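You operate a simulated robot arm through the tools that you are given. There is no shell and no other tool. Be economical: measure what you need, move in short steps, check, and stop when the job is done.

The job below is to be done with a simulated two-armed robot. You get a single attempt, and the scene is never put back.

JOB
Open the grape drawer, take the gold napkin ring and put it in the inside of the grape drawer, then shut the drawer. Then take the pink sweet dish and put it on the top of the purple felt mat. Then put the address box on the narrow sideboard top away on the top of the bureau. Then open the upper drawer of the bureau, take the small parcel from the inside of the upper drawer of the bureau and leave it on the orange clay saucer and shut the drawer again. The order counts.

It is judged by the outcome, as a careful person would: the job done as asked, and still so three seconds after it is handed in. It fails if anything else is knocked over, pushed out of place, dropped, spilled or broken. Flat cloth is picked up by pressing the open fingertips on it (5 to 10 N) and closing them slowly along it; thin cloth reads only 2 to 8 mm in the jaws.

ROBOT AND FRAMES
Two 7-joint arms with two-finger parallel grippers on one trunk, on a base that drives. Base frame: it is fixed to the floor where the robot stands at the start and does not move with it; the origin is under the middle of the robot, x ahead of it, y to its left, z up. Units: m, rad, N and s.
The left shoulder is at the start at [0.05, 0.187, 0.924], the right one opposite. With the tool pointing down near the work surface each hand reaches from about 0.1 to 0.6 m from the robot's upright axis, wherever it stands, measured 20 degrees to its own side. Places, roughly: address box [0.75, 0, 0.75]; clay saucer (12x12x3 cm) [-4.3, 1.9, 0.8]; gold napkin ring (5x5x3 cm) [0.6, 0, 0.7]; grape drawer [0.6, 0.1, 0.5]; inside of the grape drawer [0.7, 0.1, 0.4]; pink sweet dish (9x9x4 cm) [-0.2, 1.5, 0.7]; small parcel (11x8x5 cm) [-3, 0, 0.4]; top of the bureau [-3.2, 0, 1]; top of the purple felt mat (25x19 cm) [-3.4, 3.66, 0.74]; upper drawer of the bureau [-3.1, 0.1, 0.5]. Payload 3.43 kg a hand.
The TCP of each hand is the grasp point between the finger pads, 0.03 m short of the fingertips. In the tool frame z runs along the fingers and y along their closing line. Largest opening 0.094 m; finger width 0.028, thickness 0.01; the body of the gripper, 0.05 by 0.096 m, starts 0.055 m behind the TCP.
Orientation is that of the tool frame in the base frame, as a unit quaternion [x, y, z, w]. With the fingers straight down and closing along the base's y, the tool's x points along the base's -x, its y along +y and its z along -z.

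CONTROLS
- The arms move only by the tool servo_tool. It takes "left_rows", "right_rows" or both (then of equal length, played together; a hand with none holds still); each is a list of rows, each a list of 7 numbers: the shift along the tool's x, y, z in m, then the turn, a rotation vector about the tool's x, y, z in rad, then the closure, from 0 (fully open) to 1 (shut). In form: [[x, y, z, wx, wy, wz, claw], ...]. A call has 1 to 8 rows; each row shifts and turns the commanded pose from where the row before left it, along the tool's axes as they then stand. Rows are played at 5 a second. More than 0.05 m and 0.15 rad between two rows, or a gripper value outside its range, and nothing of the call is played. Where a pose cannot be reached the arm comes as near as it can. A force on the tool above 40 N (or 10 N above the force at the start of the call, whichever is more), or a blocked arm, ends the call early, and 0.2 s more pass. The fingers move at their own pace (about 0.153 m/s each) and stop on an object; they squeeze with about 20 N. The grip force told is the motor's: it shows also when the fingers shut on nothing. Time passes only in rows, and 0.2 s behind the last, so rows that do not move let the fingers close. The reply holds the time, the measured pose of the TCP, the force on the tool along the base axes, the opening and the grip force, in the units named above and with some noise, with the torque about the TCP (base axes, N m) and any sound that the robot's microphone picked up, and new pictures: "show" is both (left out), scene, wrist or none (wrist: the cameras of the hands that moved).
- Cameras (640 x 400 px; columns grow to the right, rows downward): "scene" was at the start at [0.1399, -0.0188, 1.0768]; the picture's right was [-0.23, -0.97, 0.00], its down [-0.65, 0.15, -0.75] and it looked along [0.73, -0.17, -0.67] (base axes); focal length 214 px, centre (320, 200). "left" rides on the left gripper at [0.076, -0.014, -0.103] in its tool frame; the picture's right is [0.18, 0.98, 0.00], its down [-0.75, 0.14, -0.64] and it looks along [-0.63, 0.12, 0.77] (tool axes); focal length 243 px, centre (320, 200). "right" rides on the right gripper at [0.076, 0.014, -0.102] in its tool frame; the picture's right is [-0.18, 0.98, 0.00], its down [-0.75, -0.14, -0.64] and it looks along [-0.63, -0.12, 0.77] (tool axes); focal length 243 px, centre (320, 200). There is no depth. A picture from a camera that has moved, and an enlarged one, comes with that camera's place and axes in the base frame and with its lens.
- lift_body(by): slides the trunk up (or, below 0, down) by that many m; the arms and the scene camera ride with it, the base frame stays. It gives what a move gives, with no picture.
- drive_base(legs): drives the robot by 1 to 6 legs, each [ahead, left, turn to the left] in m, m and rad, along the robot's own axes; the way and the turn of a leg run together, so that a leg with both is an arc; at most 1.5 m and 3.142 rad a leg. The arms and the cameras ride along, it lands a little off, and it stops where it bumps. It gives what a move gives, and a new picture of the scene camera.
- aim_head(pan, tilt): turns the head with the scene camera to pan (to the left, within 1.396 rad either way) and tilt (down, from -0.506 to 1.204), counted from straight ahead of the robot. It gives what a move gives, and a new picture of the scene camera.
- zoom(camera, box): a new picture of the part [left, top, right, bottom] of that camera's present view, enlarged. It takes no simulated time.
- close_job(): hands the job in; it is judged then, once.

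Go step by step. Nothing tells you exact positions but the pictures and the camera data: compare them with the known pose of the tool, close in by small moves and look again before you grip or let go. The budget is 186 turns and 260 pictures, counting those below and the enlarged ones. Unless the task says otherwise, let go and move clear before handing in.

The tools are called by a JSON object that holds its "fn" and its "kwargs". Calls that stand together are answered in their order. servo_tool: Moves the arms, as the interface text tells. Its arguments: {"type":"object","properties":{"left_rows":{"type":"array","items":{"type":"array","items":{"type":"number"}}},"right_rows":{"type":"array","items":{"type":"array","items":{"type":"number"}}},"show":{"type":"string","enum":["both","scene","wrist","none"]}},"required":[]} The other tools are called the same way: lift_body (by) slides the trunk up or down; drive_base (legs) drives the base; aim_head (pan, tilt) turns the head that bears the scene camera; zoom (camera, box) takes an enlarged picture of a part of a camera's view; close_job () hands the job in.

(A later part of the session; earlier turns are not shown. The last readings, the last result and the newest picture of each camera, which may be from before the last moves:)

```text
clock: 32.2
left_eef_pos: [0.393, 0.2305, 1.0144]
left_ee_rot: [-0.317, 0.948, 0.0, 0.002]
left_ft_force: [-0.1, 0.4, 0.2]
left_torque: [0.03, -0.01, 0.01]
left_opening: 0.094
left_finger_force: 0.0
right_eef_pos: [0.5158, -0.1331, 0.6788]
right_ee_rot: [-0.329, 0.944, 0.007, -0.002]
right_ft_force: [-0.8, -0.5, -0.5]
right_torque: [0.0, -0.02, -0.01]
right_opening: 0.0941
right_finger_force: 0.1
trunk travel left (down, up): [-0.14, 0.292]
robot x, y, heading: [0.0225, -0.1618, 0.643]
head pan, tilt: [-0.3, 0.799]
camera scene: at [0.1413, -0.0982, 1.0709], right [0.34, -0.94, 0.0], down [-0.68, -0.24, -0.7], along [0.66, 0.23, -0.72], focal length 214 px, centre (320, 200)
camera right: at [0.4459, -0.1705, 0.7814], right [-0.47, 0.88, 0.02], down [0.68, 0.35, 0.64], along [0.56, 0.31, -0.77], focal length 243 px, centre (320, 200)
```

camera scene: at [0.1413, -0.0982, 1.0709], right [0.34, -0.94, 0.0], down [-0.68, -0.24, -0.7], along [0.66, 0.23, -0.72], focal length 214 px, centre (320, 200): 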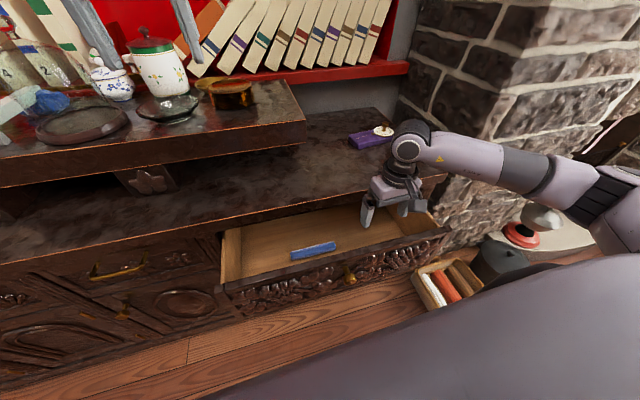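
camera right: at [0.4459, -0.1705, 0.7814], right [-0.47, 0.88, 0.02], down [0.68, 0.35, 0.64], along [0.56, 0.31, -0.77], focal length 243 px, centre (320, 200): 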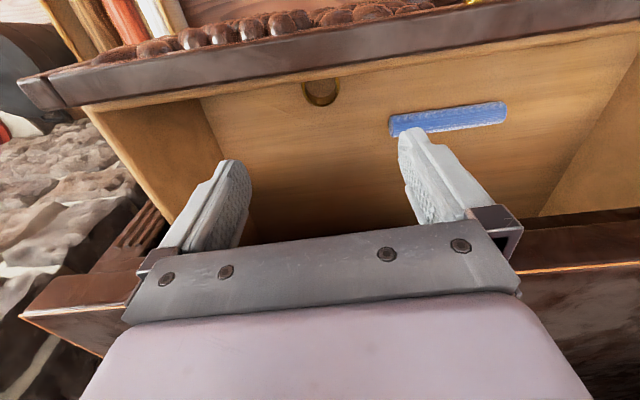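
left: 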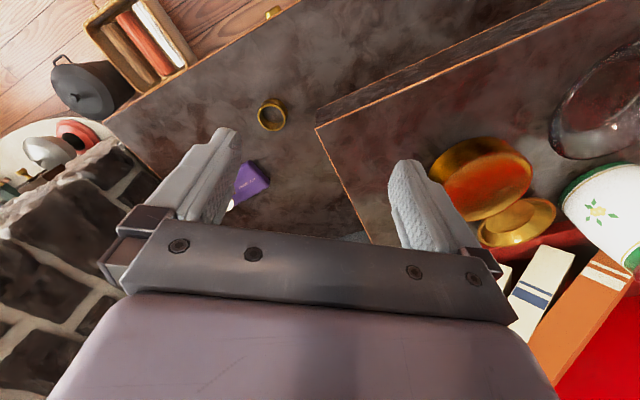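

Ring is in the drawer. Now lift, back off, and set the closed right fingers to push the drawer shut at the knob.

{"fn": "servo_tool", "kwargs": {"right_rows": [[0, 0, -0.045, 0, 0, 0, 0], [0, 0, -0.045, 0, 0, 0, 0.5], [0, 0, -0.03, 0, 0, 0, 1], [0, 0, 0, 0, 0, 0, 1]], "show": "none"}}

{"fn": "drive_base", "kwargs": {"legs": [[-0.27, 0, 0]]}}

{"fn": "servo_tool", "kwargs": {"right_rows": [[0, 0.02, 0.025, 0, -0.12, 0, 1], [0, 0.02, 0.025, 0, -0.12, 0, 1], [0, 0.02, 0.025, 0, -0.12, 0, 1], [0, 0.02, 0.025, 0, -0.12, 0, 1], [0, 0.02, 0.025, 0, -0.12, 0, 1], [0, 0.018, 0, 0, 0, 0, 1]], "show": "both"}}

```text
clock: 33.2
left_eef_pos: [0.3912, 0.2303, 1.014]
left_ee_rot: [-0.316, 0.949, 0.0, 0.001]
left_ft_force: [-0.7, -0.1, 0.2]
left_torque: [-0.02, -0.01, 0.0]
left_opening: 0.0941
left_finger_force: 0.0
right_eef_pos: [0.5185, -0.134, 0.7992]
right_ee_rot: [-0.329, 0.944, 0.008, -0.001]
right_ft_force: [0.6, -0.3, -0.5]
right_torque: [0.02, -0.02, 0.03]
right_opening: 0.0
right_finger_force: 20.0
trunk travel left (down, up): [-0.14, 0.292]
robot x, y, heading: [0.02, -0.1571, 0.646]
head pan, tilt: [-0.3, 0.799]
```

```text
clock: 35.1
left_eef_pos: [0.1751, 0.0692, 1.0134]
left_ee_rot: [-0.319, 0.948, 0.001, 0.0]
left_ft_force: [-1.4, -0.8, -0.7]
left_torque: [0.0, 0.0, 0.02]
left_opening: 0.0942
left_finger_force: 0.1
right_eef_pos: [0.3017, -0.2958, 0.7992]
right_ee_rot: [-0.332, 0.943, 0.008, -0.002]
right_ft_force: [0.3, 0.5, 0.1]
right_torque: [0.02, 0.02, -0.01]
right_opening: 0.0
right_finger_force: 19.4
trunk travel left (down, up): [-0.14, 0.292]
robot x, y, heading: [-0.1967, -0.3208, 0.643]
head pan, tilt: [-0.3, 0.799]
camera scene: at [-0.0752, -0.2605, 1.071], right [0.34, -0.94, 0.0], down [-0.67, -0.24, -0.7], along [0.66, 0.24, -0.72], focal length 214 px, centre (320, 200)
```

scene: 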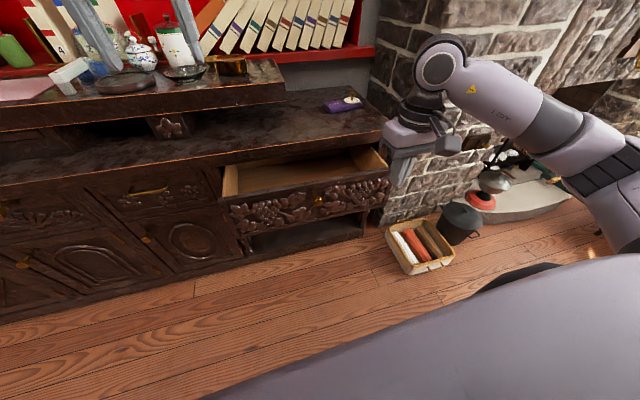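

```text
clock: 36.5
left_eef_pos: [0.1754, 0.0677, 1.0146]
left_ee_rot: [-0.318, 0.948, 0.0, 0.001]
left_ft_force: [-0.4, -0.8, -0.3]
left_torque: [0.0, -0.02, 0.01]
left_opening: 0.0938
left_finger_force: 0.0
right_eef_pos: [0.2492, -0.1832, 0.6811]
right_ee_rot: [-0.315, 0.902, 0.106, 0.277]
right_ft_force: [-0.7, 0.4, 0.5]
right_torque: [-0.02, 0.0, 0.02]
right_opening: 0.0
right_finger_force: 19.6
trunk travel left (down, up): [-0.14, 0.292]
robot x, y, heading: [-0.1942, -0.3231, 0.649]
head pan, tilt: [-0.3, 0.799]
camera scene: at [-0.0752, -0.2605, 1.071], right [0.34, -0.94, 0.0], down [-0.67, -0.24, -0.7], along [0.66, 0.24, -0.72], focal length 214 px, centre (320, 200)
camera right: at [0.1444, -0.2475, 0.723], right [-0.5, 0.86, 0.12], down [0.3, 0.04, 0.95], along [0.82, 0.51, -0.28], focal length 243 px, centre (320, 200)
```

scene: 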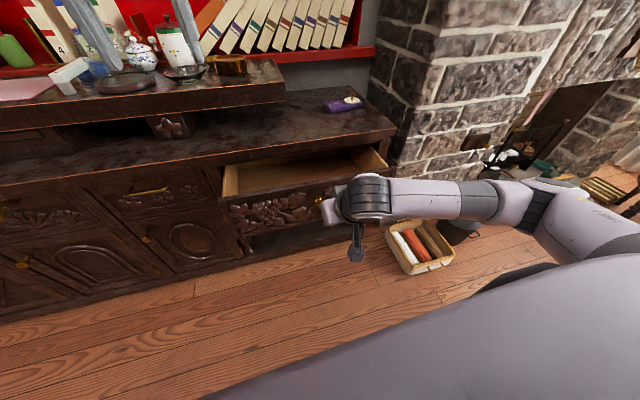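
right: 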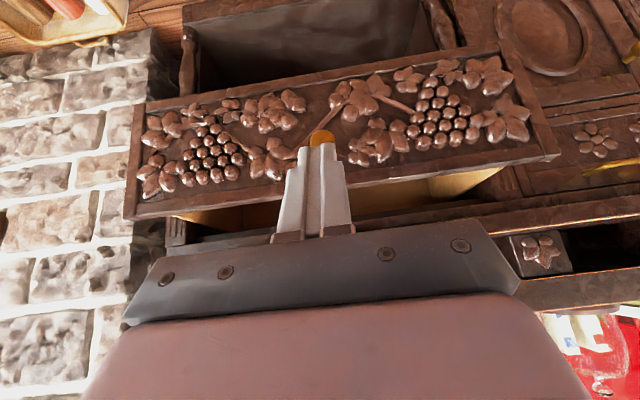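

Aligned with the knob laterally. Lower to knob height, then push by driving forward.

{"fn": "servo_tool", "kwargs": {"right_rows": [[0.024, 0, 0.035, 0, 0, 0, 1], [0.024, 0, 0.035, 0, 0, 0, 1], [0, 0, 0, 0, 0, 0, 1]], "show": "wrist"}}

```text
clock: 37.3
left_eef_pos: [0.1754, 0.0681, 1.0137]
left_ee_rot: [-0.319, 0.948, 0.0, 0.001]
left_ft_force: [0.4, 0.1, -0.1]
left_torque: [0.02, 0.0, -0.03]
left_opening: 0.094
left_finger_force: 0.1
right_eef_pos: [0.2474, -0.1847, 0.5974]
right_ee_rot: [-0.313, 0.902, 0.106, 0.277]
right_ft_force: [0.6, 0.3, 0.2]
right_torque: [0.0, 0.03, -0.02]
right_opening: 0.0002
right_finger_force: 20.1
trunk travel left (down, up): [-0.14, 0.292]
robot x, y, heading: [-0.1986, -0.3272, 0.645]
head pan, tilt: [-0.3, 0.799]
camera right: at [0.1425, -0.2485, 0.6395], right [-0.49, 0.86, 0.12], down [0.3, 0.04, 0.95], along [0.82, 0.51, -0.28], focal length 243 px, centre (320, 200)
```

right: 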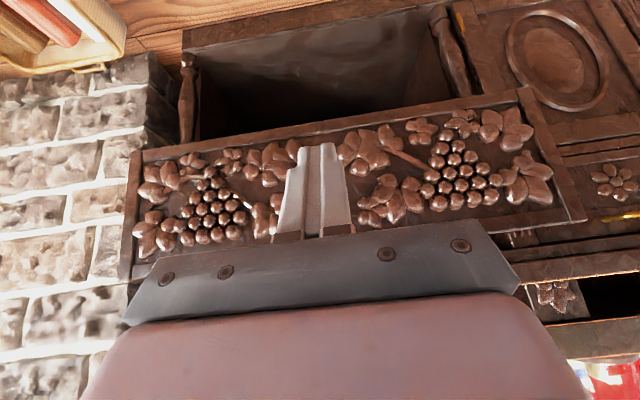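

{"fn": "drive_base", "kwargs": {"legs": [[0.24, 0, 0]]}}

{"fn": "zoom", "kwargs": {"camera": "right", "box": [0, 0, 640, 400]}}

```text
clock: 39.1
left_eef_pos: [0.3679, 0.2172, 1.0142]
left_ee_rot: [-0.319, 0.948, 0.0, 0.002]
left_ft_force: [0.0, -0.5, 0.9]
left_torque: [0.02, 0.0, -0.02]
left_opening: 0.0944
left_finger_force: 0.1
right_eef_pos: [0.4425, -0.0353, 0.5989]
right_ee_rot: [-0.315, 0.902, 0.105, 0.276]
right_ft_force: [0.3, 0.4, 0.5]
right_torque: [-0.01, 0.01, 0.0]
right_opening: 0.0
right_finger_force: 20.2
trunk travel left (down, up): [-0.14, 0.292]
robot x, y, heading: [-0.0042, -0.1767, 0.651]
head pan, tilt: [-0.3, 0.799]
camera scene: at [0.1189, -0.1136, 1.071], right [0.34, -0.94, 0.0], down [-0.67, -0.24, -0.7], along [0.66, 0.24, -0.72], focal length 214 px, centre (320, 200)
```

scene: 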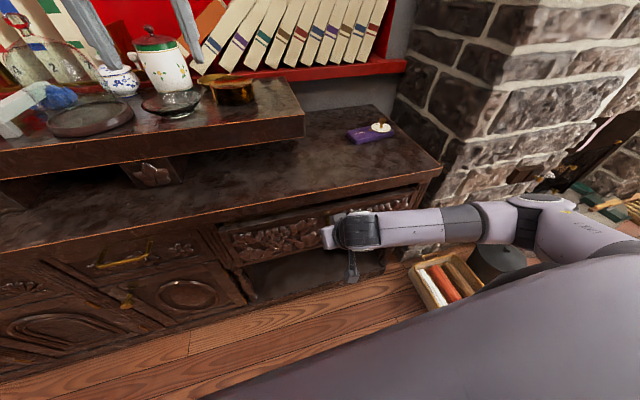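

```text
1.00 times, centred on (320, 200) of right
camera zoom: at [0.3365, -0.1011, 0.6399], right [-0.5, 0.86, 0.12], down [0.3, 0.04, 0.95], along [0.81, 0.51, -0.28], focal length 243 px, centre (320, 200)
```

zoom: 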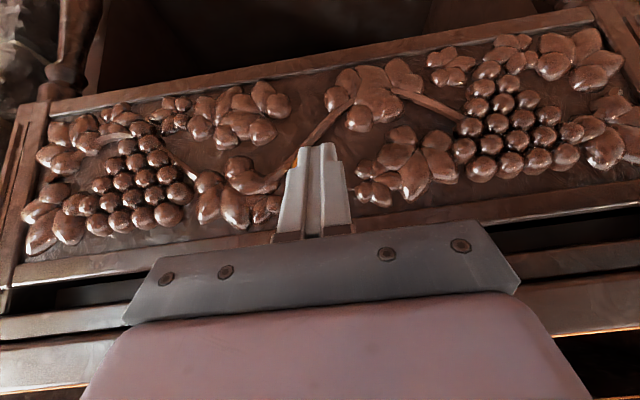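

Nearly shut. Finishing the push with small arm steps.

{"fn": "servo_tool", "kwargs": {"right_rows": [[-0.0066, 0, 0.0045, 0, 0, 0, 1], [-0.0066, 0, 0.0045, 0, 0, 0, 1], [-0.0066, 0, 0.0045, 0, 0, 0, 1], [-0.0066, 0, 0.0045, 0, 0, 0, 1], [-0.0066, 0, 0.0045, 0, 0, 0, 1], [-0.0066, 0, 0.0045, 0, 0, 0, 1]], "show": "both"}}

```text
clock: 40.3
left_eef_pos: [0.3669, 0.2154, 1.015]
left_ee_rot: [-0.319, 0.948, 0.0, 0.002]
left_ft_force: [0.2, -0.6, -0.6]
left_torque: [0.01, 0.01, -0.02]
left_opening: 0.094
left_finger_force: 0.1
right_eef_pos: [0.4625, -0.019, 0.5939]
right_ee_rot: [-0.317, 0.903, 0.104, 0.269]
right_ft_force: [-6.4, -5.3, 6.2]
right_torque: [0.06, -0.01, 0.02]
right_opening: 0.0
right_finger_force: 20.3
trunk travel left (down, up): [-0.14, 0.292]
robot x, y, heading: [-0.0038, -0.1783, 0.646]
head pan, tilt: [-0.3, 0.799]
stopped in row 5 (right hand): the force on the tool passed its limit (the readings are from after the stop); the commanded pose is now the measured one
camera scene: at [0.1182, -0.1144, 1.071], right [0.34, -0.94, 0.0], down [-0.67, -0.24, -0.7], along [0.66, 0.24, -0.72], focal length 214 px, centre (320, 200)
camera right: at [0.3585, -0.0825, 0.6388], right [-0.5, 0.86, 0.12], down [0.31, 0.05, 0.95], along [0.81, 0.51, -0.29], focal length 243 px, centre (320, 200)
```

scene: 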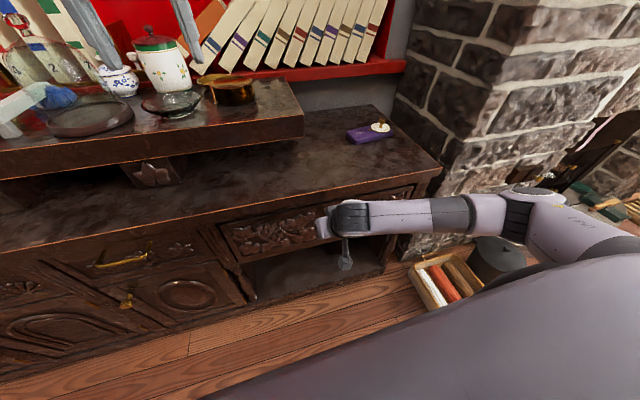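
right: 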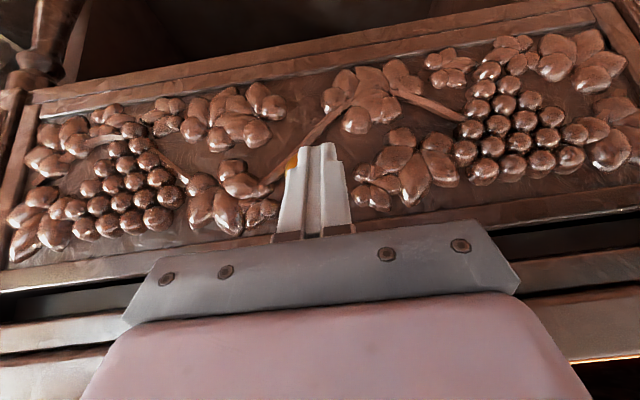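

It hit the stop. Withdraw and check the drawer is flush.

{"fn": "servo_tool", "kwargs": {"right_rows": [[0.033, 0, -0.023, 0, 0, 0, 1], [0.033, 0, -0.023, 0, 0, 0, 1], [-0.025, 0, -0.04, 0, 0, 0, 1], [-0.025, 0, -0.04, 0, 0, 0, 1], [-0.025, 0, -0.04, 0, 0, 0, 1], [-0.025, 0, -0.04, 0, 0, 0, 1]], "show": "wrist"}}

{"fn": "servo_tool", "kwargs": {"right_rows": [[0, 0, 0, 0, 0.12, 0, 0], [0, 0, 0, 0, 0.12, 0, 0], [0, 0, 0, 0, 0.12, 0, 0], [0, 0, -0.03, 0, 0.12, 0, 0], [0, 0, -0.03, 0, 0.1, 0, 0], [0, 0, -0.03, 0, 0, 0, 0]], "show": "scene"}}

```text
clock: 41.7
left_eef_pos: [0.3689, 0.2161, 1.0144]
left_ee_rot: [-0.319, 0.948, 0.001, 0.0]
left_ft_force: [-0.1, 0.2, -0.9]
left_torque: [0.02, 0.01, 0.0]
left_opening: 0.0941
left_finger_force: 0.0
right_eef_pos: [0.4001, -0.0735, 0.7885]
right_ee_rot: [-0.317, 0.904, 0.104, 0.268]
right_ft_force: [0.3, 0.3, 0.7]
right_torque: [-0.02, 0.0, 0.0]
right_opening: 0.0
right_finger_force: 20.6
trunk travel left (down, up): [-0.14, 0.292]
robot x, y, heading: [0.001, -0.1778, 0.65]
head pan, tilt: [-0.3, 0.799]
camera right: at [0.2961, -0.1382, 0.8323], right [-0.5, 0.86, 0.12], down [0.31, 0.05, 0.95], along [0.81, 0.51, -0.29], focal length 243 px, centre (320, 200)
```

right: 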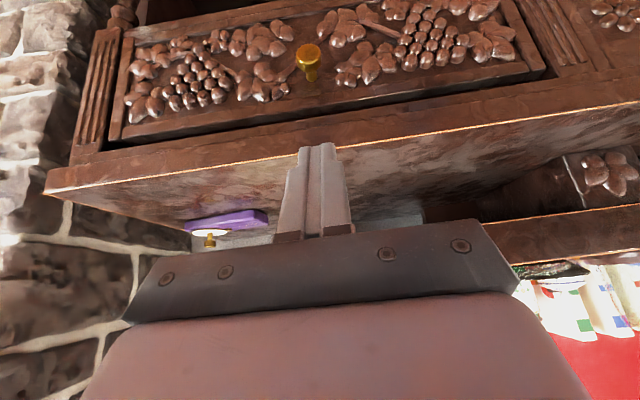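

```text
clock: 43.1
left_eef_pos: [0.369, 0.2157, 1.0135]
left_ee_rot: [-0.319, 0.948, 0.0, 0.001]
left_ft_force: [0.3, 0.0, -1.0]
left_torque: [-0.01, -0.02, -0.01]
left_opening: 0.0938
left_finger_force: 0.2
right_eef_pos: [0.3897, -0.0812, 0.8721]
right_ee_rot: [-0.334, 0.942, 0.009, -0.002]
right_ft_force: [0.3, 0.4, 0.3]
right_torque: [0.0, 0.0, 0.02]
right_opening: 0.0938
right_finger_force: 0.0
trunk travel left (down, up): [-0.14, 0.292]
robot x, y, heading: [-0.0048, -0.1762, 0.65]
head pan, tilt: [-0.3, 0.799]
camera scene: at [0.1185, -0.1141, 1.071], right [0.34, -0.94, 0.0], down [-0.67, -0.24, -0.7], along [0.66, 0.24, -0.72], focal length 214 px, centre (320, 200)
```

scene: 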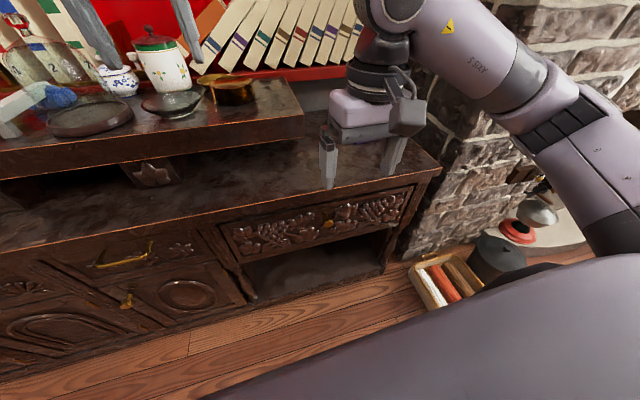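

The grape drawer is shut with the ring in it. Next the pink sweet dish, roughly at (-0.2, 1.5): I'll back off a bit and look left.

{"fn": "drive_base", "kwargs": {"legs": [[-0.35, 0, 0]]}}

{"fn": "aim_head", "kwargs": {"pan": 0.9, "tilt": 0.45}}

```text
clock: 45.3
left_eef_pos: [0.0966, 0.0082, 1.0137]
left_ee_rot: [-0.317, 0.948, 0.0, 0.0]
left_ft_force: [-0.3, -0.4, -0.5]
left_torque: [0.0, -0.04, 0.0]
left_opening: 0.0942
left_finger_force: 0.0
right_eef_pos: [0.118, -0.2886, 0.8725]
right_ee_rot: [-0.332, 0.943, 0.009, -0.002]
right_ft_force: [0.3, -0.3, -0.8]
right_torque: [0.03, 0.0, 0.05]
right_opening: 0.0944
right_finger_force: 0.1
trunk travel left (down, up): [-0.14, 0.292]
robot x, y, heading: [-0.275, -0.3822, 0.646]
head pan, tilt: [-0.3, 0.799]
camera scene: at [-0.1545, -0.3202, 1.071], right [0.34, -0.94, 0.0], down [-0.68, -0.24, -0.7], along [0.66, 0.23, -0.72], focal length 214 px, centre (320, 200)
```

scene: 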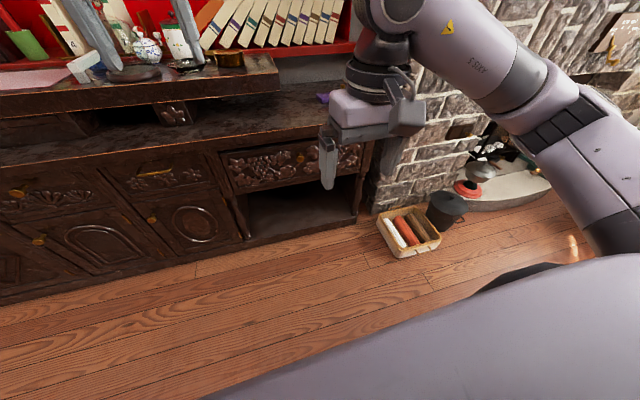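

```text
clock: 46.7
left_eef_pos: [0.0969, 0.0078, 1.0134]
left_ee_rot: [-0.318, 0.948, 0.0, 0.0]
left_ft_force: [-0.5, 0.8, 0.1]
left_torque: [0.01, -0.01, 0.01]
left_opening: 0.0941
left_finger_force: 0.0
right_eef_pos: [0.1185, -0.289, 0.8725]
right_ee_rot: [-0.333, 0.943, 0.008, -0.001]
right_ft_force: [-0.1, 0.2, -0.8]
right_torque: [-0.01, -0.01, -0.01]
right_opening: 0.0943
right_finger_force: 0.1
trunk travel left (down, up): [-0.14, 0.292]
robot x, y, heading: [-0.2815, -0.3823, 0.645]
head pan, tilt: [0.901, 0.45]
camera scene: at [-0.2279, -0.2554, 1.1014], right [1.0, -0.03, 0.0], down [-0.01, -0.44, -0.9], along [0.02, 0.9, -0.44], focal length 214 px, centre (320, 200)
```

scene: 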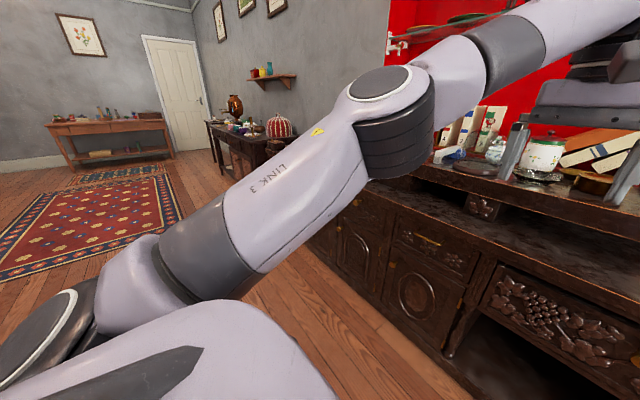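

My left arm hides the spot. I'll slide left along the sideboard and look again.

{"fn": "drive_base", "kwargs": {"legs": [[-0.1, 0.9, 0]]}}

{"fn": "aim_head", "kwargs": {"pan": 0.0, "tilt": 0.4}}

```text
clock: 51.5
left_eef_pos: [-0.523, 0.6717, 1.0139]
left_ee_rot: [-0.316, 0.949, 0.0, 0.0]
left_ft_force: [-0.5, 0.2, -0.3]
left_torque: [0.02, -0.01, 0.01]
left_opening: 0.094
left_finger_force: 0.0
right_eef_pos: [-0.5031, 0.3763, 0.8723]
right_ee_rot: [-0.331, 0.944, 0.009, -0.001]
right_ft_force: [-0.1, 0.1, 0.2]
right_torque: [0.02, -0.03, 0.0]
right_opening: 0.0941
right_finger_force: 0.1
trunk travel left (down, up): [-0.14, 0.292]
robot x, y, heading: [-0.8974, 0.2821, 0.643]
head pan, tilt: [0.901, 0.45]
camera scene: at [-0.8489, 0.4098, 1.1014], right [1.0, -0.03, 0.0], down [-0.01, -0.44, -0.9], along [0.03, 0.9, -0.44], focal length 214 px, centre (320, 200)
```

scene: 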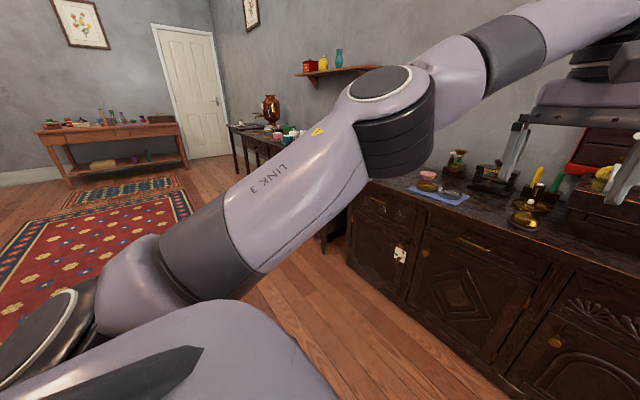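

```text
clock: 52.7
left_eef_pos: [-0.5242, 0.6734, 1.0144]
left_ee_rot: [-0.315, 0.949, 0.0, -0.001]
left_ft_force: [-0.3, 0.0, -0.1]
left_torque: [0.01, -0.02, 0.02]
left_opening: 0.094
left_finger_force: 0.0
right_eef_pos: [-0.5036, 0.3752, 0.8733]
right_ee_rot: [-0.332, 0.943, 0.009, -0.002]
right_ft_force: [0.0, 0.8, 0.0]
right_torque: [-0.01, 0.01, 0.0]
right_opening: 0.0942
right_finger_force: 0.0
trunk travel left (down, up): [-0.14, 0.292]
robot x, y, heading: [-0.8989, 0.2851, 0.642]
head pan, tilt: [0.0, 0.4]
camera scene: at [-0.7774, 0.3734, 1.1061], right [0.6, -0.8, 0.0], down [-0.31, -0.23, -0.92], along [0.74, 0.55, -0.39], focal length 214 px, centre (320, 200)
```

scene: 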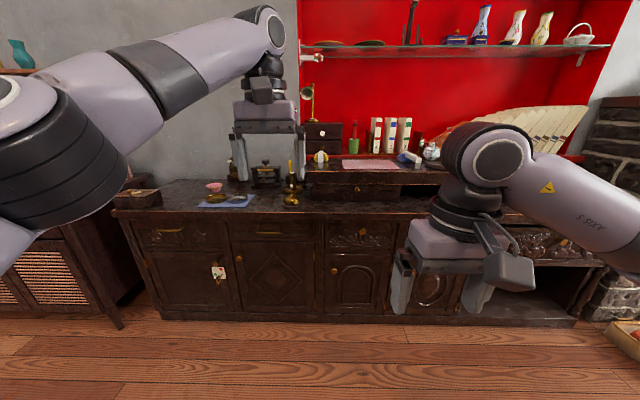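

I see the pink dish on the left end of the sideboard at about (-0.25, 1.45). Zooming in.

{"fn": "zoom", "kwargs": {"camera": "scene", "box": [150, 150, 310, 250]}}

```text
4.00 times, centred on (230, 200) of scene
camera zoom: at [-0.7774, 0.3734, 1.1061], right [0.6, -0.8, 0.0], down [-0.31, -0.23, -0.92], along [0.74, 0.55, -0.39], focal length 858 px, centre (680, 200)
```

zoom: 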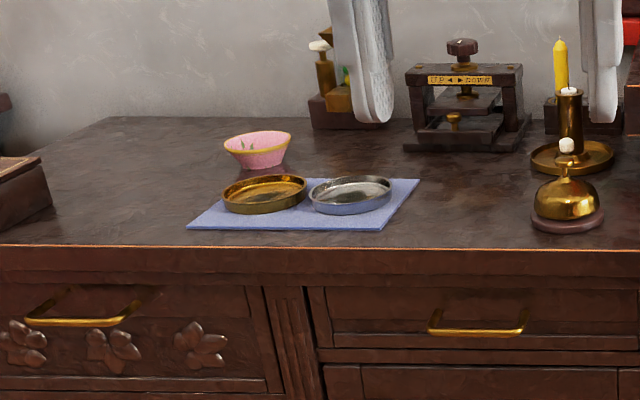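

The dish sits ~25 cm behind the edge; I'll use the left hand on its clear left wall. Raise the right hand, then drive left and in.

{"fn": "servo_tool", "kwargs": {"right_rows": [[0.02, 0, -0.045, 0, 0, 0, 0], [0.02, 0, -0.045, 0, 0, 0, 0], [0.02, 0, -0.045, 0, 0, 0, 0]], "show": "none"}}

{"fn": "drive_base", "kwargs": {"legs": [[0, 0.36, 0], [0.4, 0, 0]]}}

{"fn": "aim_head", "kwargs": {"pan": 0.0, "tilt": 0.7}}

```text
clock: 53.5
left_eef_pos: [-0.5241, 0.6718, 1.0158]
left_ee_rot: [-0.315, 0.949, 0.0, 0.001]
left_ft_force: [0.1, 1.0, -0.7]
left_torque: [-0.01, 0.0, 0.01]
left_opening: 0.0939
left_finger_force: 0.1
right_eef_pos: [-0.5493, 0.3363, 1.0086]
right_ee_rot: [-0.33, 0.944, 0.009, -0.001]
right_ft_force: [0.8, -0.9, -0.1]
right_torque: [0.01, 0.0, -0.02]
right_opening: 0.094
right_finger_force: 0.0
trunk travel left (down, up): [-0.14, 0.292]
robot x, y, heading: [-0.8976, 0.2813, 0.643]
head pan, tilt: [0.0, 0.4]
```

```text
clock: 58.0
left_eef_pos: [-0.4202, 1.2123, 1.0135]
left_ee_rot: [-0.321, 0.947, 0.0, 0.0]
left_ft_force: [-0.7, -0.3, 0.1]
left_torque: [0.0, 0.01, 0.05]
left_opening: 0.0941
left_finger_force: 0.1
right_eef_pos: [-0.4425, 0.8752, 1.0085]
right_ee_rot: [-0.336, 0.942, 0.008, -0.001]
right_ft_force: [0.2, 0.0, 0.0]
right_torque: [0.02, -0.01, -0.01]
right_opening: 0.0943
right_finger_force: 0.1
trunk travel left (down, up): [-0.14, 0.292]
robot x, y, heading: [-0.7916, 0.8183, 0.651]
head pan, tilt: [0.0, 0.4]
camera scene: at [-0.6714, 0.9101, 1.1061], right [0.61, -0.8, 0.0], down [-0.31, -0.24, -0.92], along [0.73, 0.56, -0.39], focal length 214 px, centre (320, 200)
```

scene: 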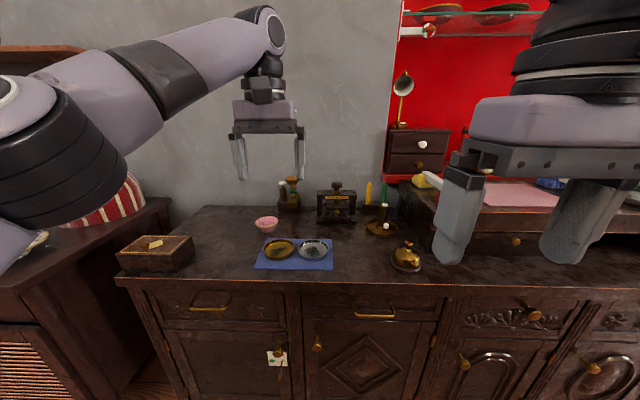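

```text
clock: 58.8
left_eef_pos: [-0.4209, 1.2116, 1.0139]
left_ee_rot: [-0.32, 0.947, 0.0, 0.001]
left_ft_force: [-0.9, 0.0, -1.4]
left_torque: [-0.03, 0.03, 0.01]
left_opening: 0.0939
left_finger_force: 0.0
right_eef_pos: [-0.4437, 0.8748, 1.0083]
right_ee_rot: [-0.335, 0.942, 0.008, -0.001]
right_ft_force: [0.2, 0.2, -0.4]
right_torque: [-0.01, -0.03, 0.01]
right_opening: 0.0941
right_finger_force: 0.1
trunk travel left (down, up): [-0.14, 0.292]
robot x, y, heading: [-0.7921, 0.8188, 0.649]
head pan, tilt: [0.0, 0.7]
camera scene: at [-0.6775, 0.9054, 1.0793], right [0.61, -0.8, 0.0], down [-0.51, -0.39, -0.77], along [0.61, 0.46, -0.64], focal length 214 px, centre (320, 200)
```

scene: 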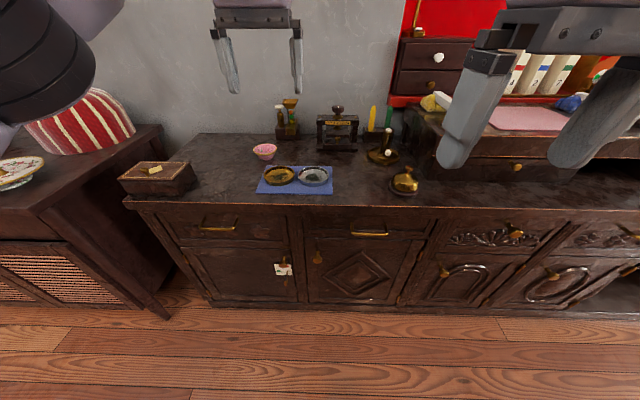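

Dish at about (-0.25, 1.473). Driving in 16 cm more.

{"fn": "drive_base", "kwargs": {"legs": [[0.16, 0, 0]]}}

{"fn": "zoom", "kwargs": {"camera": "left", "box": [0, 0, 640, 400]}}

```text
clock: 60.2
left_eef_pos: [-0.2946, 1.31, 1.0136]
left_ee_rot: [-0.321, 0.947, 0.0, 0.001]
left_ft_force: [-0.3, -0.1, 0.5]
left_torque: [0.0, 0.02, -0.01]
left_opening: 0.0939
left_finger_force: 0.1
right_eef_pos: [-0.3188, 0.9728, 1.0077]
right_ee_rot: [-0.338, 0.941, 0.008, -0.001]
right_ft_force: [0.1, 0.3, 0.4]
right_torque: [0.01, -0.01, 0.01]
right_opening: 0.094
right_finger_force: 0.0
trunk travel left (down, up): [-0.14, 0.292]
robot x, y, heading: [-0.664, 0.9127, 0.651]
head pan, tilt: [0.0, 0.7]
camera scene: at [-0.5515, 1.0021, 1.0792], right [0.61, -0.79, 0.0], down [-0.51, -0.39, -0.76], along [0.61, 0.46, -0.64], focal length 214 px, centre (320, 200)
```

scene: 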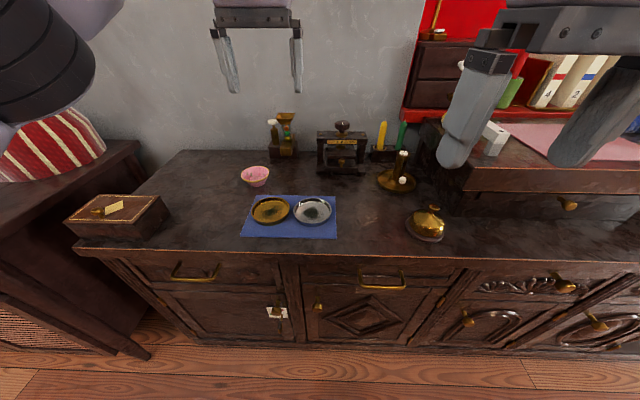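

```text
1.00 times, centred on (320, 200) of left
camera zoom: at [-0.3468, 1.2508, 1.1171], right [-0.74, 0.67, 0.0], down [0.51, 0.57, 0.64], along [0.43, 0.48, -0.77], focal length 243 px, centre (320, 200)
```

zoom: 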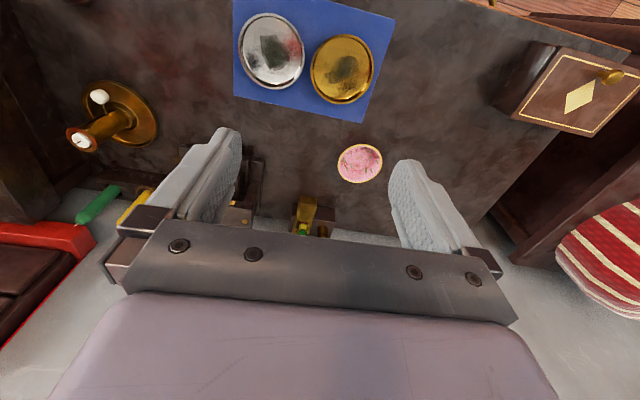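

Dish centre ≈ (-0.247, 1.469). Moving the left hand above its left wall and tilting 24° to match the wall's slope.

{"fn": "servo_tool", "kwargs": {"left_rows": [[-0.0223, 0.0239, 0.0285, 0, 0, 0, 0.45], [-0.0223, 0.0239, 0.0285, 0, 0, 0, 0.45], [-0.0223, 0.0239, 0.0285, 0, 0, 0, 0.45], [-0.0223, 0.0239, 0.0285, 0, 0, 0, 0.45], [-0.0223, 0.0239, 0.0285, 0, 0, 0, 0.45], [-0.0223, 0.0239, 0.0285, 0, 0, 0, 0.45]], "show": "none"}}

{"fn": "servo_tool", "kwargs": {"left_rows": [[0, 0, 0, 0.14, 0, 0, 0.45], [0, 0, 0, 0.14, 0, 0, 0.45], [0, 0, 0, 0.14, 0, 0, 0.45], [0, 0, 0, 0, 0, 0, 0.45]], "show": "both"}}

```text
clock: 61.6
left_eef_pos: [-0.3157, 1.4835, 0.843]
left_ee_rot: [-0.322, 0.947, 0.001, 0.001]
left_ft_force: [-0.4, 0.2, -0.4]
left_torque: [-0.01, -0.03, 0.0]
left_opening: 0.0515
left_finger_force: 0.1
left hand out of reach, approached as far as the arm can: row 4, 5, 6
right_eef_pos: [-0.3184, 0.9721, 1.0077]
right_ee_rot: [-0.337, 0.941, 0.01, 0.0]
right_ft_force: [0.8, -0.1, 0.6]
right_torque: [0.01, -0.03, 0.01]
right_opening: 0.0939
right_finger_force: 0.1
trunk travel left (down, up): [-0.14, 0.292]
robot x, y, heading: [-0.6608, 0.9139, 0.654]
head pan, tilt: [0.0, 0.7]
```

```text
clock: 62.6
left_eef_pos: [-0.3146, 1.4844, 0.8441]
left_ee_rot: [-0.314, 0.926, -0.198, 0.069]
left_ft_force: [0.2, -0.3, 0.1]
left_torque: [0.0, -0.03, 0.02]
left_opening: 0.0518
left_finger_force: 0.1
right_eef_pos: [-0.3171, 0.9717, 1.0069]
right_ee_rot: [-0.337, 0.941, 0.009, 0.0]
right_ft_force: [0.6, -0.2, 0.2]
right_torque: [-0.01, 0.01, 0.02]
right_opening: 0.0941
right_finger_force: 0.0
trunk travel left (down, up): [-0.14, 0.292]
robot x, y, heading: [-0.6626, 0.9153, 0.654]
head pan, tilt: [0.0, 0.7]
camera scene: at [-0.5516, 1.0021, 1.0792], right [0.61, -0.79, 0.0], down [-0.51, -0.39, -0.76], along [0.61, 0.46, -0.64], focal length 214 px, centre (320, 200)
camera left: at [-0.3926, 1.4597, 0.9441], right [-0.69, 0.6, -0.4], down [0.36, 0.77, 0.53], along [0.63, 0.22, -0.75], focal length 243 px, centre (320, 200)
```

scene: 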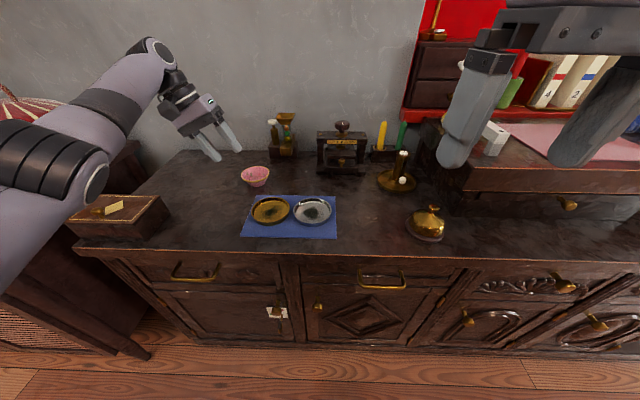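
left: 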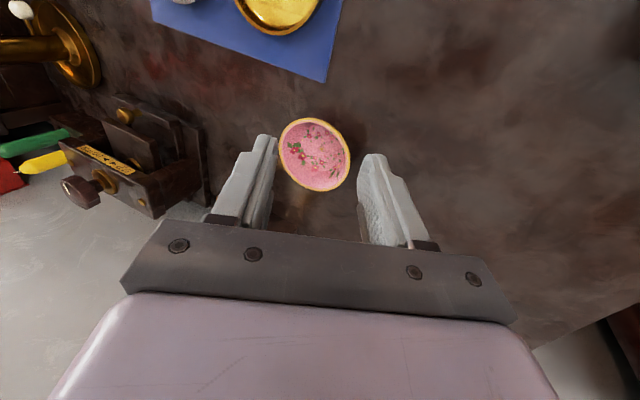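

Arm is ~4.5 cm short; nudge the base forward.

{"fn": "drive_base", "kwargs": {"legs": [[0.055, 0, 0]]}}

{"fn": "zoom", "kwargs": {"camera": "left", "box": [160, 50, 480, 250]}}

```text
clock: 63.5
left_eef_pos: [-0.2719, 1.5166, 0.8444]
left_ee_rot: [-0.315, 0.926, -0.198, 0.068]
left_ft_force: [0.4, 0.3, 0.4]
left_torque: [-0.01, 0.05, -0.02]
left_opening: 0.0518
left_finger_force: 0.1
right_eef_pos: [-0.2745, 1.0059, 1.0077]
right_ee_rot: [-0.337, 0.942, 0.009, -0.001]
right_ft_force: [0.6, 0.6, -0.1]
right_torque: [-0.02, -0.01, 0.02]
right_opening: 0.0939
right_finger_force: 0.0
trunk travel left (down, up): [-0.14, 0.292]
robot x, y, heading: [-0.6201, 0.948, 0.656]
head pan, tilt: [0.0, 0.7]
camera scene: at [-0.5081, 1.0354, 1.0792], right [0.61, -0.79, 0.0], down [-0.51, -0.39, -0.76], along [0.61, 0.47, -0.64], focal length 214 px, centre (320, 200)
```

scene: 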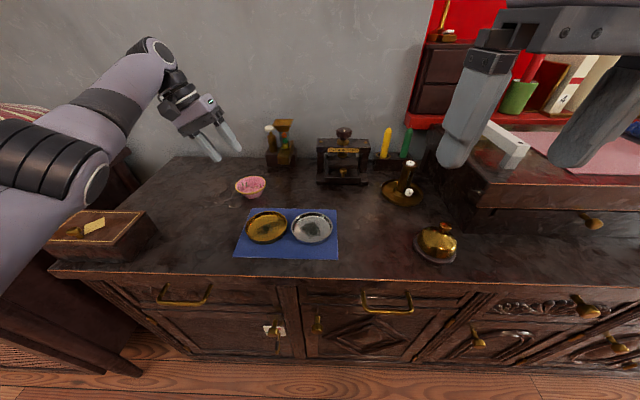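

```text
2.00 times, centred on (320, 150) of left
camera zoom: at [-0.3491, 1.4929, 0.9441], right [-0.69, 0.6, -0.4], down [0.36, 0.77, 0.53], along [0.63, 0.22, -0.75], focal length 485 px, centre (320, 300)
```

zoom: 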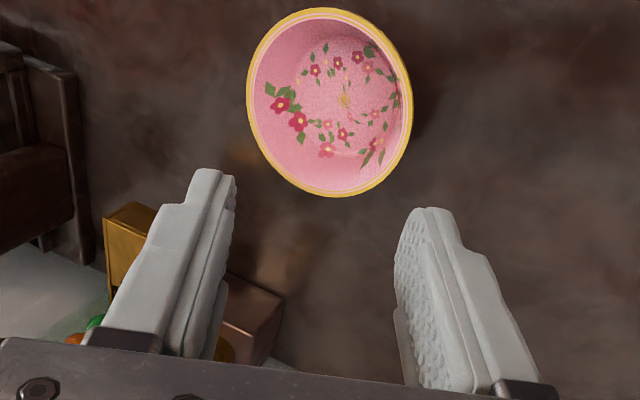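

Well aligned with the dish's left wall. Descend part way and check.

{"fn": "servo_tool", "kwargs": {"left_rows": [[0.004, 0.0122, 0.0274, 0, 0, 0, 0.45], [0.004, 0.0122, 0.0274, 0, 0, 0, 0.45], [0, 0, 0, 0, 0, 0, 0.45]], "show": "both"}}

```text
clock: 64.3
left_eef_pos: [-0.2795, 1.5126, 0.7836]
left_ee_rot: [-0.315, 0.926, -0.197, 0.069]
left_ft_force: [0.1, -0.1, 0.3]
left_torque: [0.01, 0.02, -0.02]
left_opening: 0.0515
left_finger_force: 0.1
right_eef_pos: [-0.2748, 1.0065, 1.0077]
right_ee_rot: [-0.337, 0.941, 0.009, 0.0]
right_ft_force: [0.2, -0.4, -0.2]
right_torque: [-0.01, 0.01, 0.02]
right_opening: 0.0941
right_finger_force: 0.1
trunk travel left (down, up): [-0.14, 0.292]
robot x, y, heading: [-0.6202, 0.9506, 0.655]
head pan, tilt: [0.0, 0.7]
camera scene: at [-0.5082, 1.0354, 1.0792], right [0.61, -0.79, 0.0], down [-0.51, -0.39, -0.76], along [0.61, 0.47, -0.64], focal length 214 px, centre (320, 200)
camera left: at [-0.3562, 1.4882, 0.884], right [-0.69, 0.6, -0.4], down [0.36, 0.77, 0.53], along [0.63, 0.22, -0.75], focal length 243 px, centre (320, 200)
```

scene: 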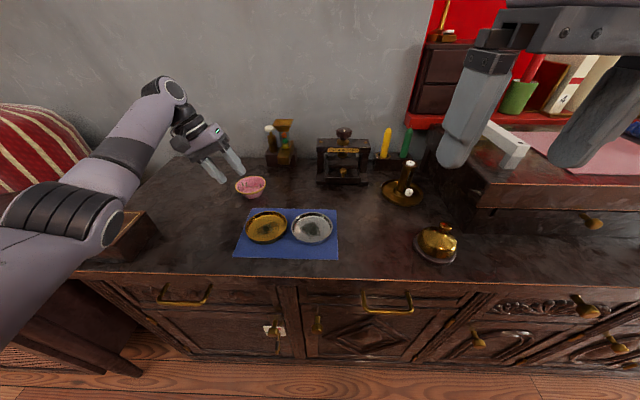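
left: 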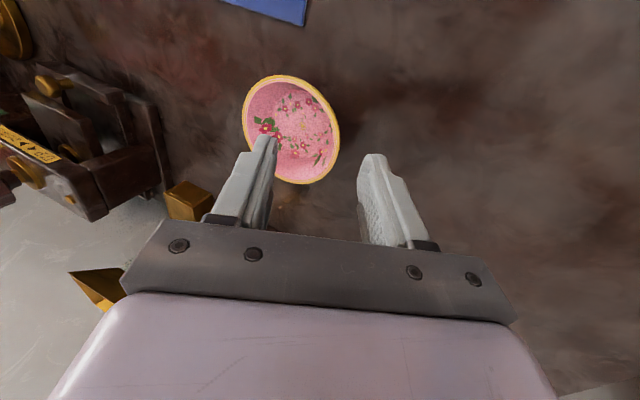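

The left elbow looks close to the wooden box at left; checking.

{"fn": "zoom", "kwargs": {"camera": "scene", "box": [0, 120, 280, 300]}}

{"fn": "aim_head", "kwargs": {"pan": 0.7, "tilt": 0.8}}

```text
2.22 times, centred on (140, 210) of scene
camera zoom: at [-0.5082, 1.0354, 1.0792], right [0.61, -0.79, 0.0], down [-0.51, -0.39, -0.76], along [0.61, 0.47, -0.64], focal length 477 px, centre (720, 178)
```

zoom: 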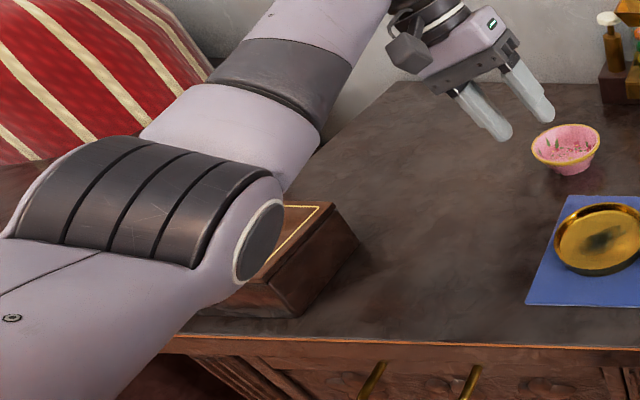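

```text
clock: 65.4
left_eef_pos: [-0.2784, 1.5121, 0.7844]
left_ee_rot: [-0.315, 0.926, -0.197, 0.068]
left_ft_force: [0.5, 0.0, 0.7]
left_torque: [0.0, -0.03, 0.02]
left_opening: 0.0518
left_finger_force: 0.1
right_eef_pos: [-0.2751, 1.005, 1.0079]
right_ee_rot: [-0.337, 0.941, 0.01, 0.0]
right_ft_force: [-0.4, -0.8, 0.3]
right_torque: [0.0, 0.02, -0.01]
right_opening: 0.094
right_finger_force: 0.1
trunk travel left (down, up): [-0.14, 0.292]
robot x, y, heading: [-0.6212, 0.949, 0.653]
head pan, tilt: [0.7, 0.799]
camera scene: at [-0.5582, 1.0624, 1.071], right [0.98, -0.22, 0.0], down [-0.16, -0.7, -0.7], along [0.15, 0.68, -0.72], focal length 214 px, centre (320, 200)
```

scene: 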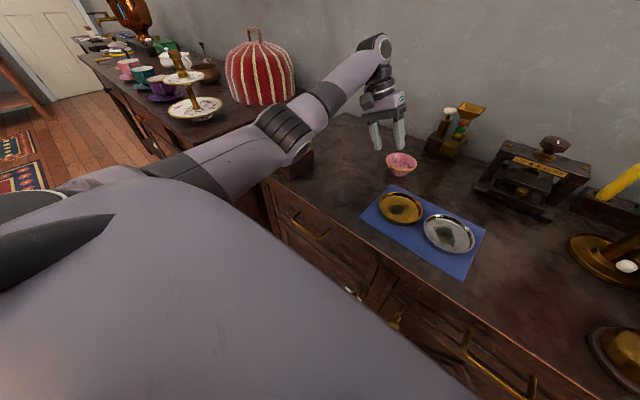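

Elbow clearance above the box is thin; I'll raise the trunk so the elbow sits higher, then lower the hand.

{"fn": "lift_body", "kwargs": {"by": 0.15}}

{"fn": "servo_tool", "kwargs": {"left_rows": [[0, 0.0153, 0.0342, 0, 0, 0, 0.45], [0, 0.0153, 0.0342, 0, 0, 0, 0.45], [0, 0.0153, 0.0342, 0, 0, 0, 0.45], [0, 0.0153, 0.0342, 0, 0, 0, 0.45], [0, 0, 0, 0, 0, 0, 0.45]], "show": "both"}}

```text
clock: 67.2
left_eef_pos: [-0.2789, 1.512, 0.9353]
left_ee_rot: [-0.314, 0.926, -0.196, 0.067]
left_ft_force: [0.2, 0.0, 0.5]
left_torque: [-0.01, 0.02, -0.03]
left_opening: 0.0518
left_finger_force: 0.0
right_eef_pos: [-0.2752, 1.0059, 1.1582]
right_ee_rot: [-0.337, 0.941, 0.009, -0.001]
right_ft_force: [-0.3, 0.3, 0.1]
right_torque: [0.0, 0.0, -0.01]
right_opening: 0.094
right_finger_force: 0.1
trunk travel left (down, up): [-0.29, 0.142]
robot x, y, heading: [-0.6234, 0.9459, 0.65]
head pan, tilt: [0.7, 0.799]
```

```text
clock: 68.3
left_eef_pos: [-0.2792, 1.5125, 0.7809]
left_ee_rot: [-0.314, 0.926, -0.198, 0.068]
left_ft_force: [-0.5, 0.5, -0.7]
left_torque: [0.0, 0.01, 0.0]
left_opening: 0.0518
left_finger_force: 0.0
right_eef_pos: [-0.2732, 1.0058, 1.1576]
right_ee_rot: [-0.336, 0.942, 0.008, 0.0]
right_ft_force: [0.2, -0.6, 0.3]
right_torque: [0.02, -0.01, -0.01]
right_opening: 0.0939
right_finger_force: 0.0
trunk travel left (down, up): [-0.29, 0.142]
robot x, y, heading: [-0.6211, 0.9457, 0.654]
head pan, tilt: [0.7, 0.799]
camera scene: at [-0.5583, 1.0624, 1.221], right [0.98, -0.22, 0.0], down [-0.15, -0.7, -0.7], along [0.15, 0.68, -0.72], focal length 214 px, centre (320, 200)
camera left: at [-0.3555, 1.4883, 0.8817], right [-0.69, 0.6, -0.4], down [0.36, 0.77, 0.53], along [0.63, 0.22, -0.75], focal length 243 px, centre (320, 200)
```

scene: 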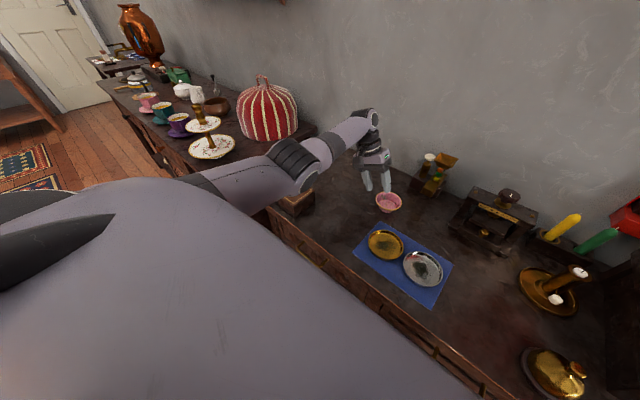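
left: 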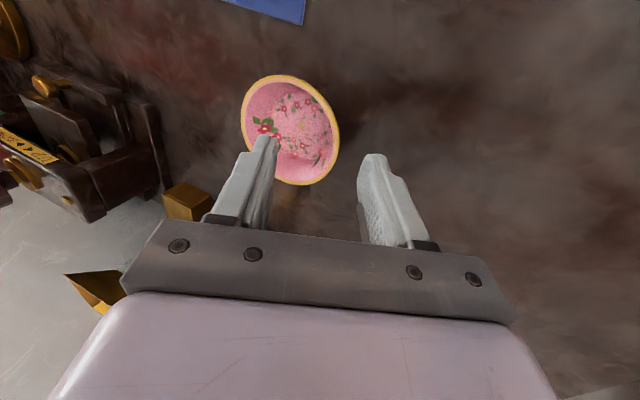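

{"fn": "servo_tool", "kwargs": {"left_rows": [[0, 0.007, 0.0155, 0, 0, 0, 0.45], [0, 0.007, 0.0155, 0, 0, 0, 0.45], [0, 0, 0, 0, 0, 0, 0.45]], "show": "wrist"}}

{"fn": "zoom", "kwargs": {"camera": "scene", "box": [260, 80, 480, 240]}}

```text
clock: 69.2
left_eef_pos: [-0.2802, 1.5114, 0.7511]
left_ee_rot: [-0.315, 0.926, -0.197, 0.067]
left_ft_force: [0.2, -0.8, -0.6]
left_torque: [0.01, 0.02, 0.04]
left_opening: 0.0518
left_finger_force: 0.1
right_eef_pos: [-0.2748, 1.0057, 1.1576]
right_ee_rot: [-0.337, 0.942, 0.009, -0.001]
right_ft_force: [-0.6, -0.3, 0.2]
right_torque: [-0.01, 0.02, -0.02]
right_opening: 0.094
right_finger_force: 0.1
trunk travel left (down, up): [-0.29, 0.142]
robot x, y, heading: [-0.619, 0.948, 0.654]
head pan, tilt: [0.7, 0.799]
camera left: at [-0.358, 1.4868, 0.8508], right [-0.69, 0.6, -0.4], down [0.36, 0.77, 0.53], along [0.63, 0.22, -0.75], focal length 243 px, centre (320, 200)
```

left: 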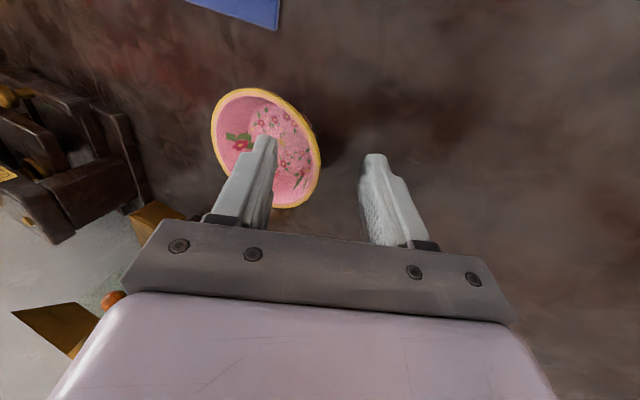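

```text
2.50 times, centred on (370, 160) of scene
camera zoom: at [-0.5582, 1.0624, 1.221], right [0.98, -0.22, 0.0], down [-0.15, -0.7, -0.7], along [0.15, 0.68, -0.72], focal length 536 px, centre (195, 300)
```

zoom: 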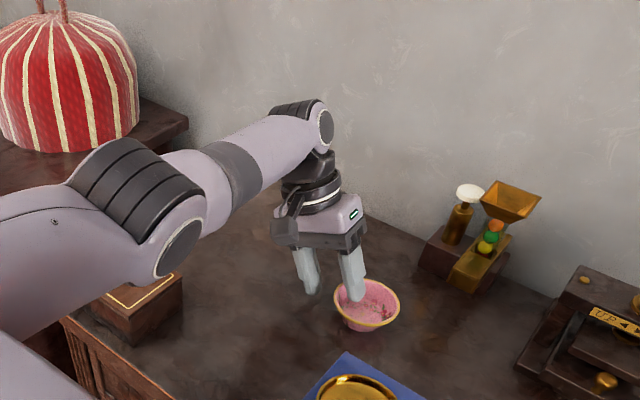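

Inner finger is inside the bowl, outer one outside. Closing gently on the wall.

{"fn": "servo_tool", "kwargs": {"left_rows": [[0, 0.0016, 0.0037, 0, 0, 0, 0.45], [0, 0, 0, 0, 0, 0, 0.7], [0, 0, 0, 0, 0, 0, 0.85], [0, 0, 0, 0, 0, 0, 1], [0, 0, 0, 0, 0, 0, 1]], "show": "wrist"}}

```text
clock: 70.3
left_eef_pos: [-0.2807, 1.5098, 0.7481]
left_ee_rot: [-0.315, 0.926, -0.197, 0.068]
left_ft_force: [-0.4, -1.5, 5.4]
left_torque: [-0.33, 0.0, -0.01]
left_opening: 0.0077
left_finger_force: 19.9
right_eef_pos: [-0.2739, 1.0053, 1.1591]
right_ee_rot: [-0.337, 0.941, 0.01, -0.001]
right_ft_force: [0.0, 0.1, 0.1]
right_torque: [-0.01, 0.04, 0.02]
right_opening: 0.0939
right_finger_force: 0.1
trunk travel left (down, up): [-0.29, 0.142]
robot x, y, heading: [-0.6197, 0.948, 0.652]
head pan, tilt: [0.7, 0.799]
camera left: at [-0.3584, 1.4862, 0.8479], right [-0.69, 0.6, -0.4], down [0.36, 0.77, 0.53], along [0.63, 0.22, -0.75], focal length 243 px, centre (320, 200)
```

left: 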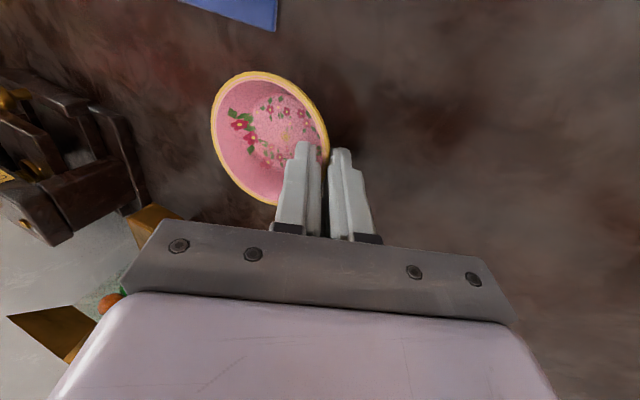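

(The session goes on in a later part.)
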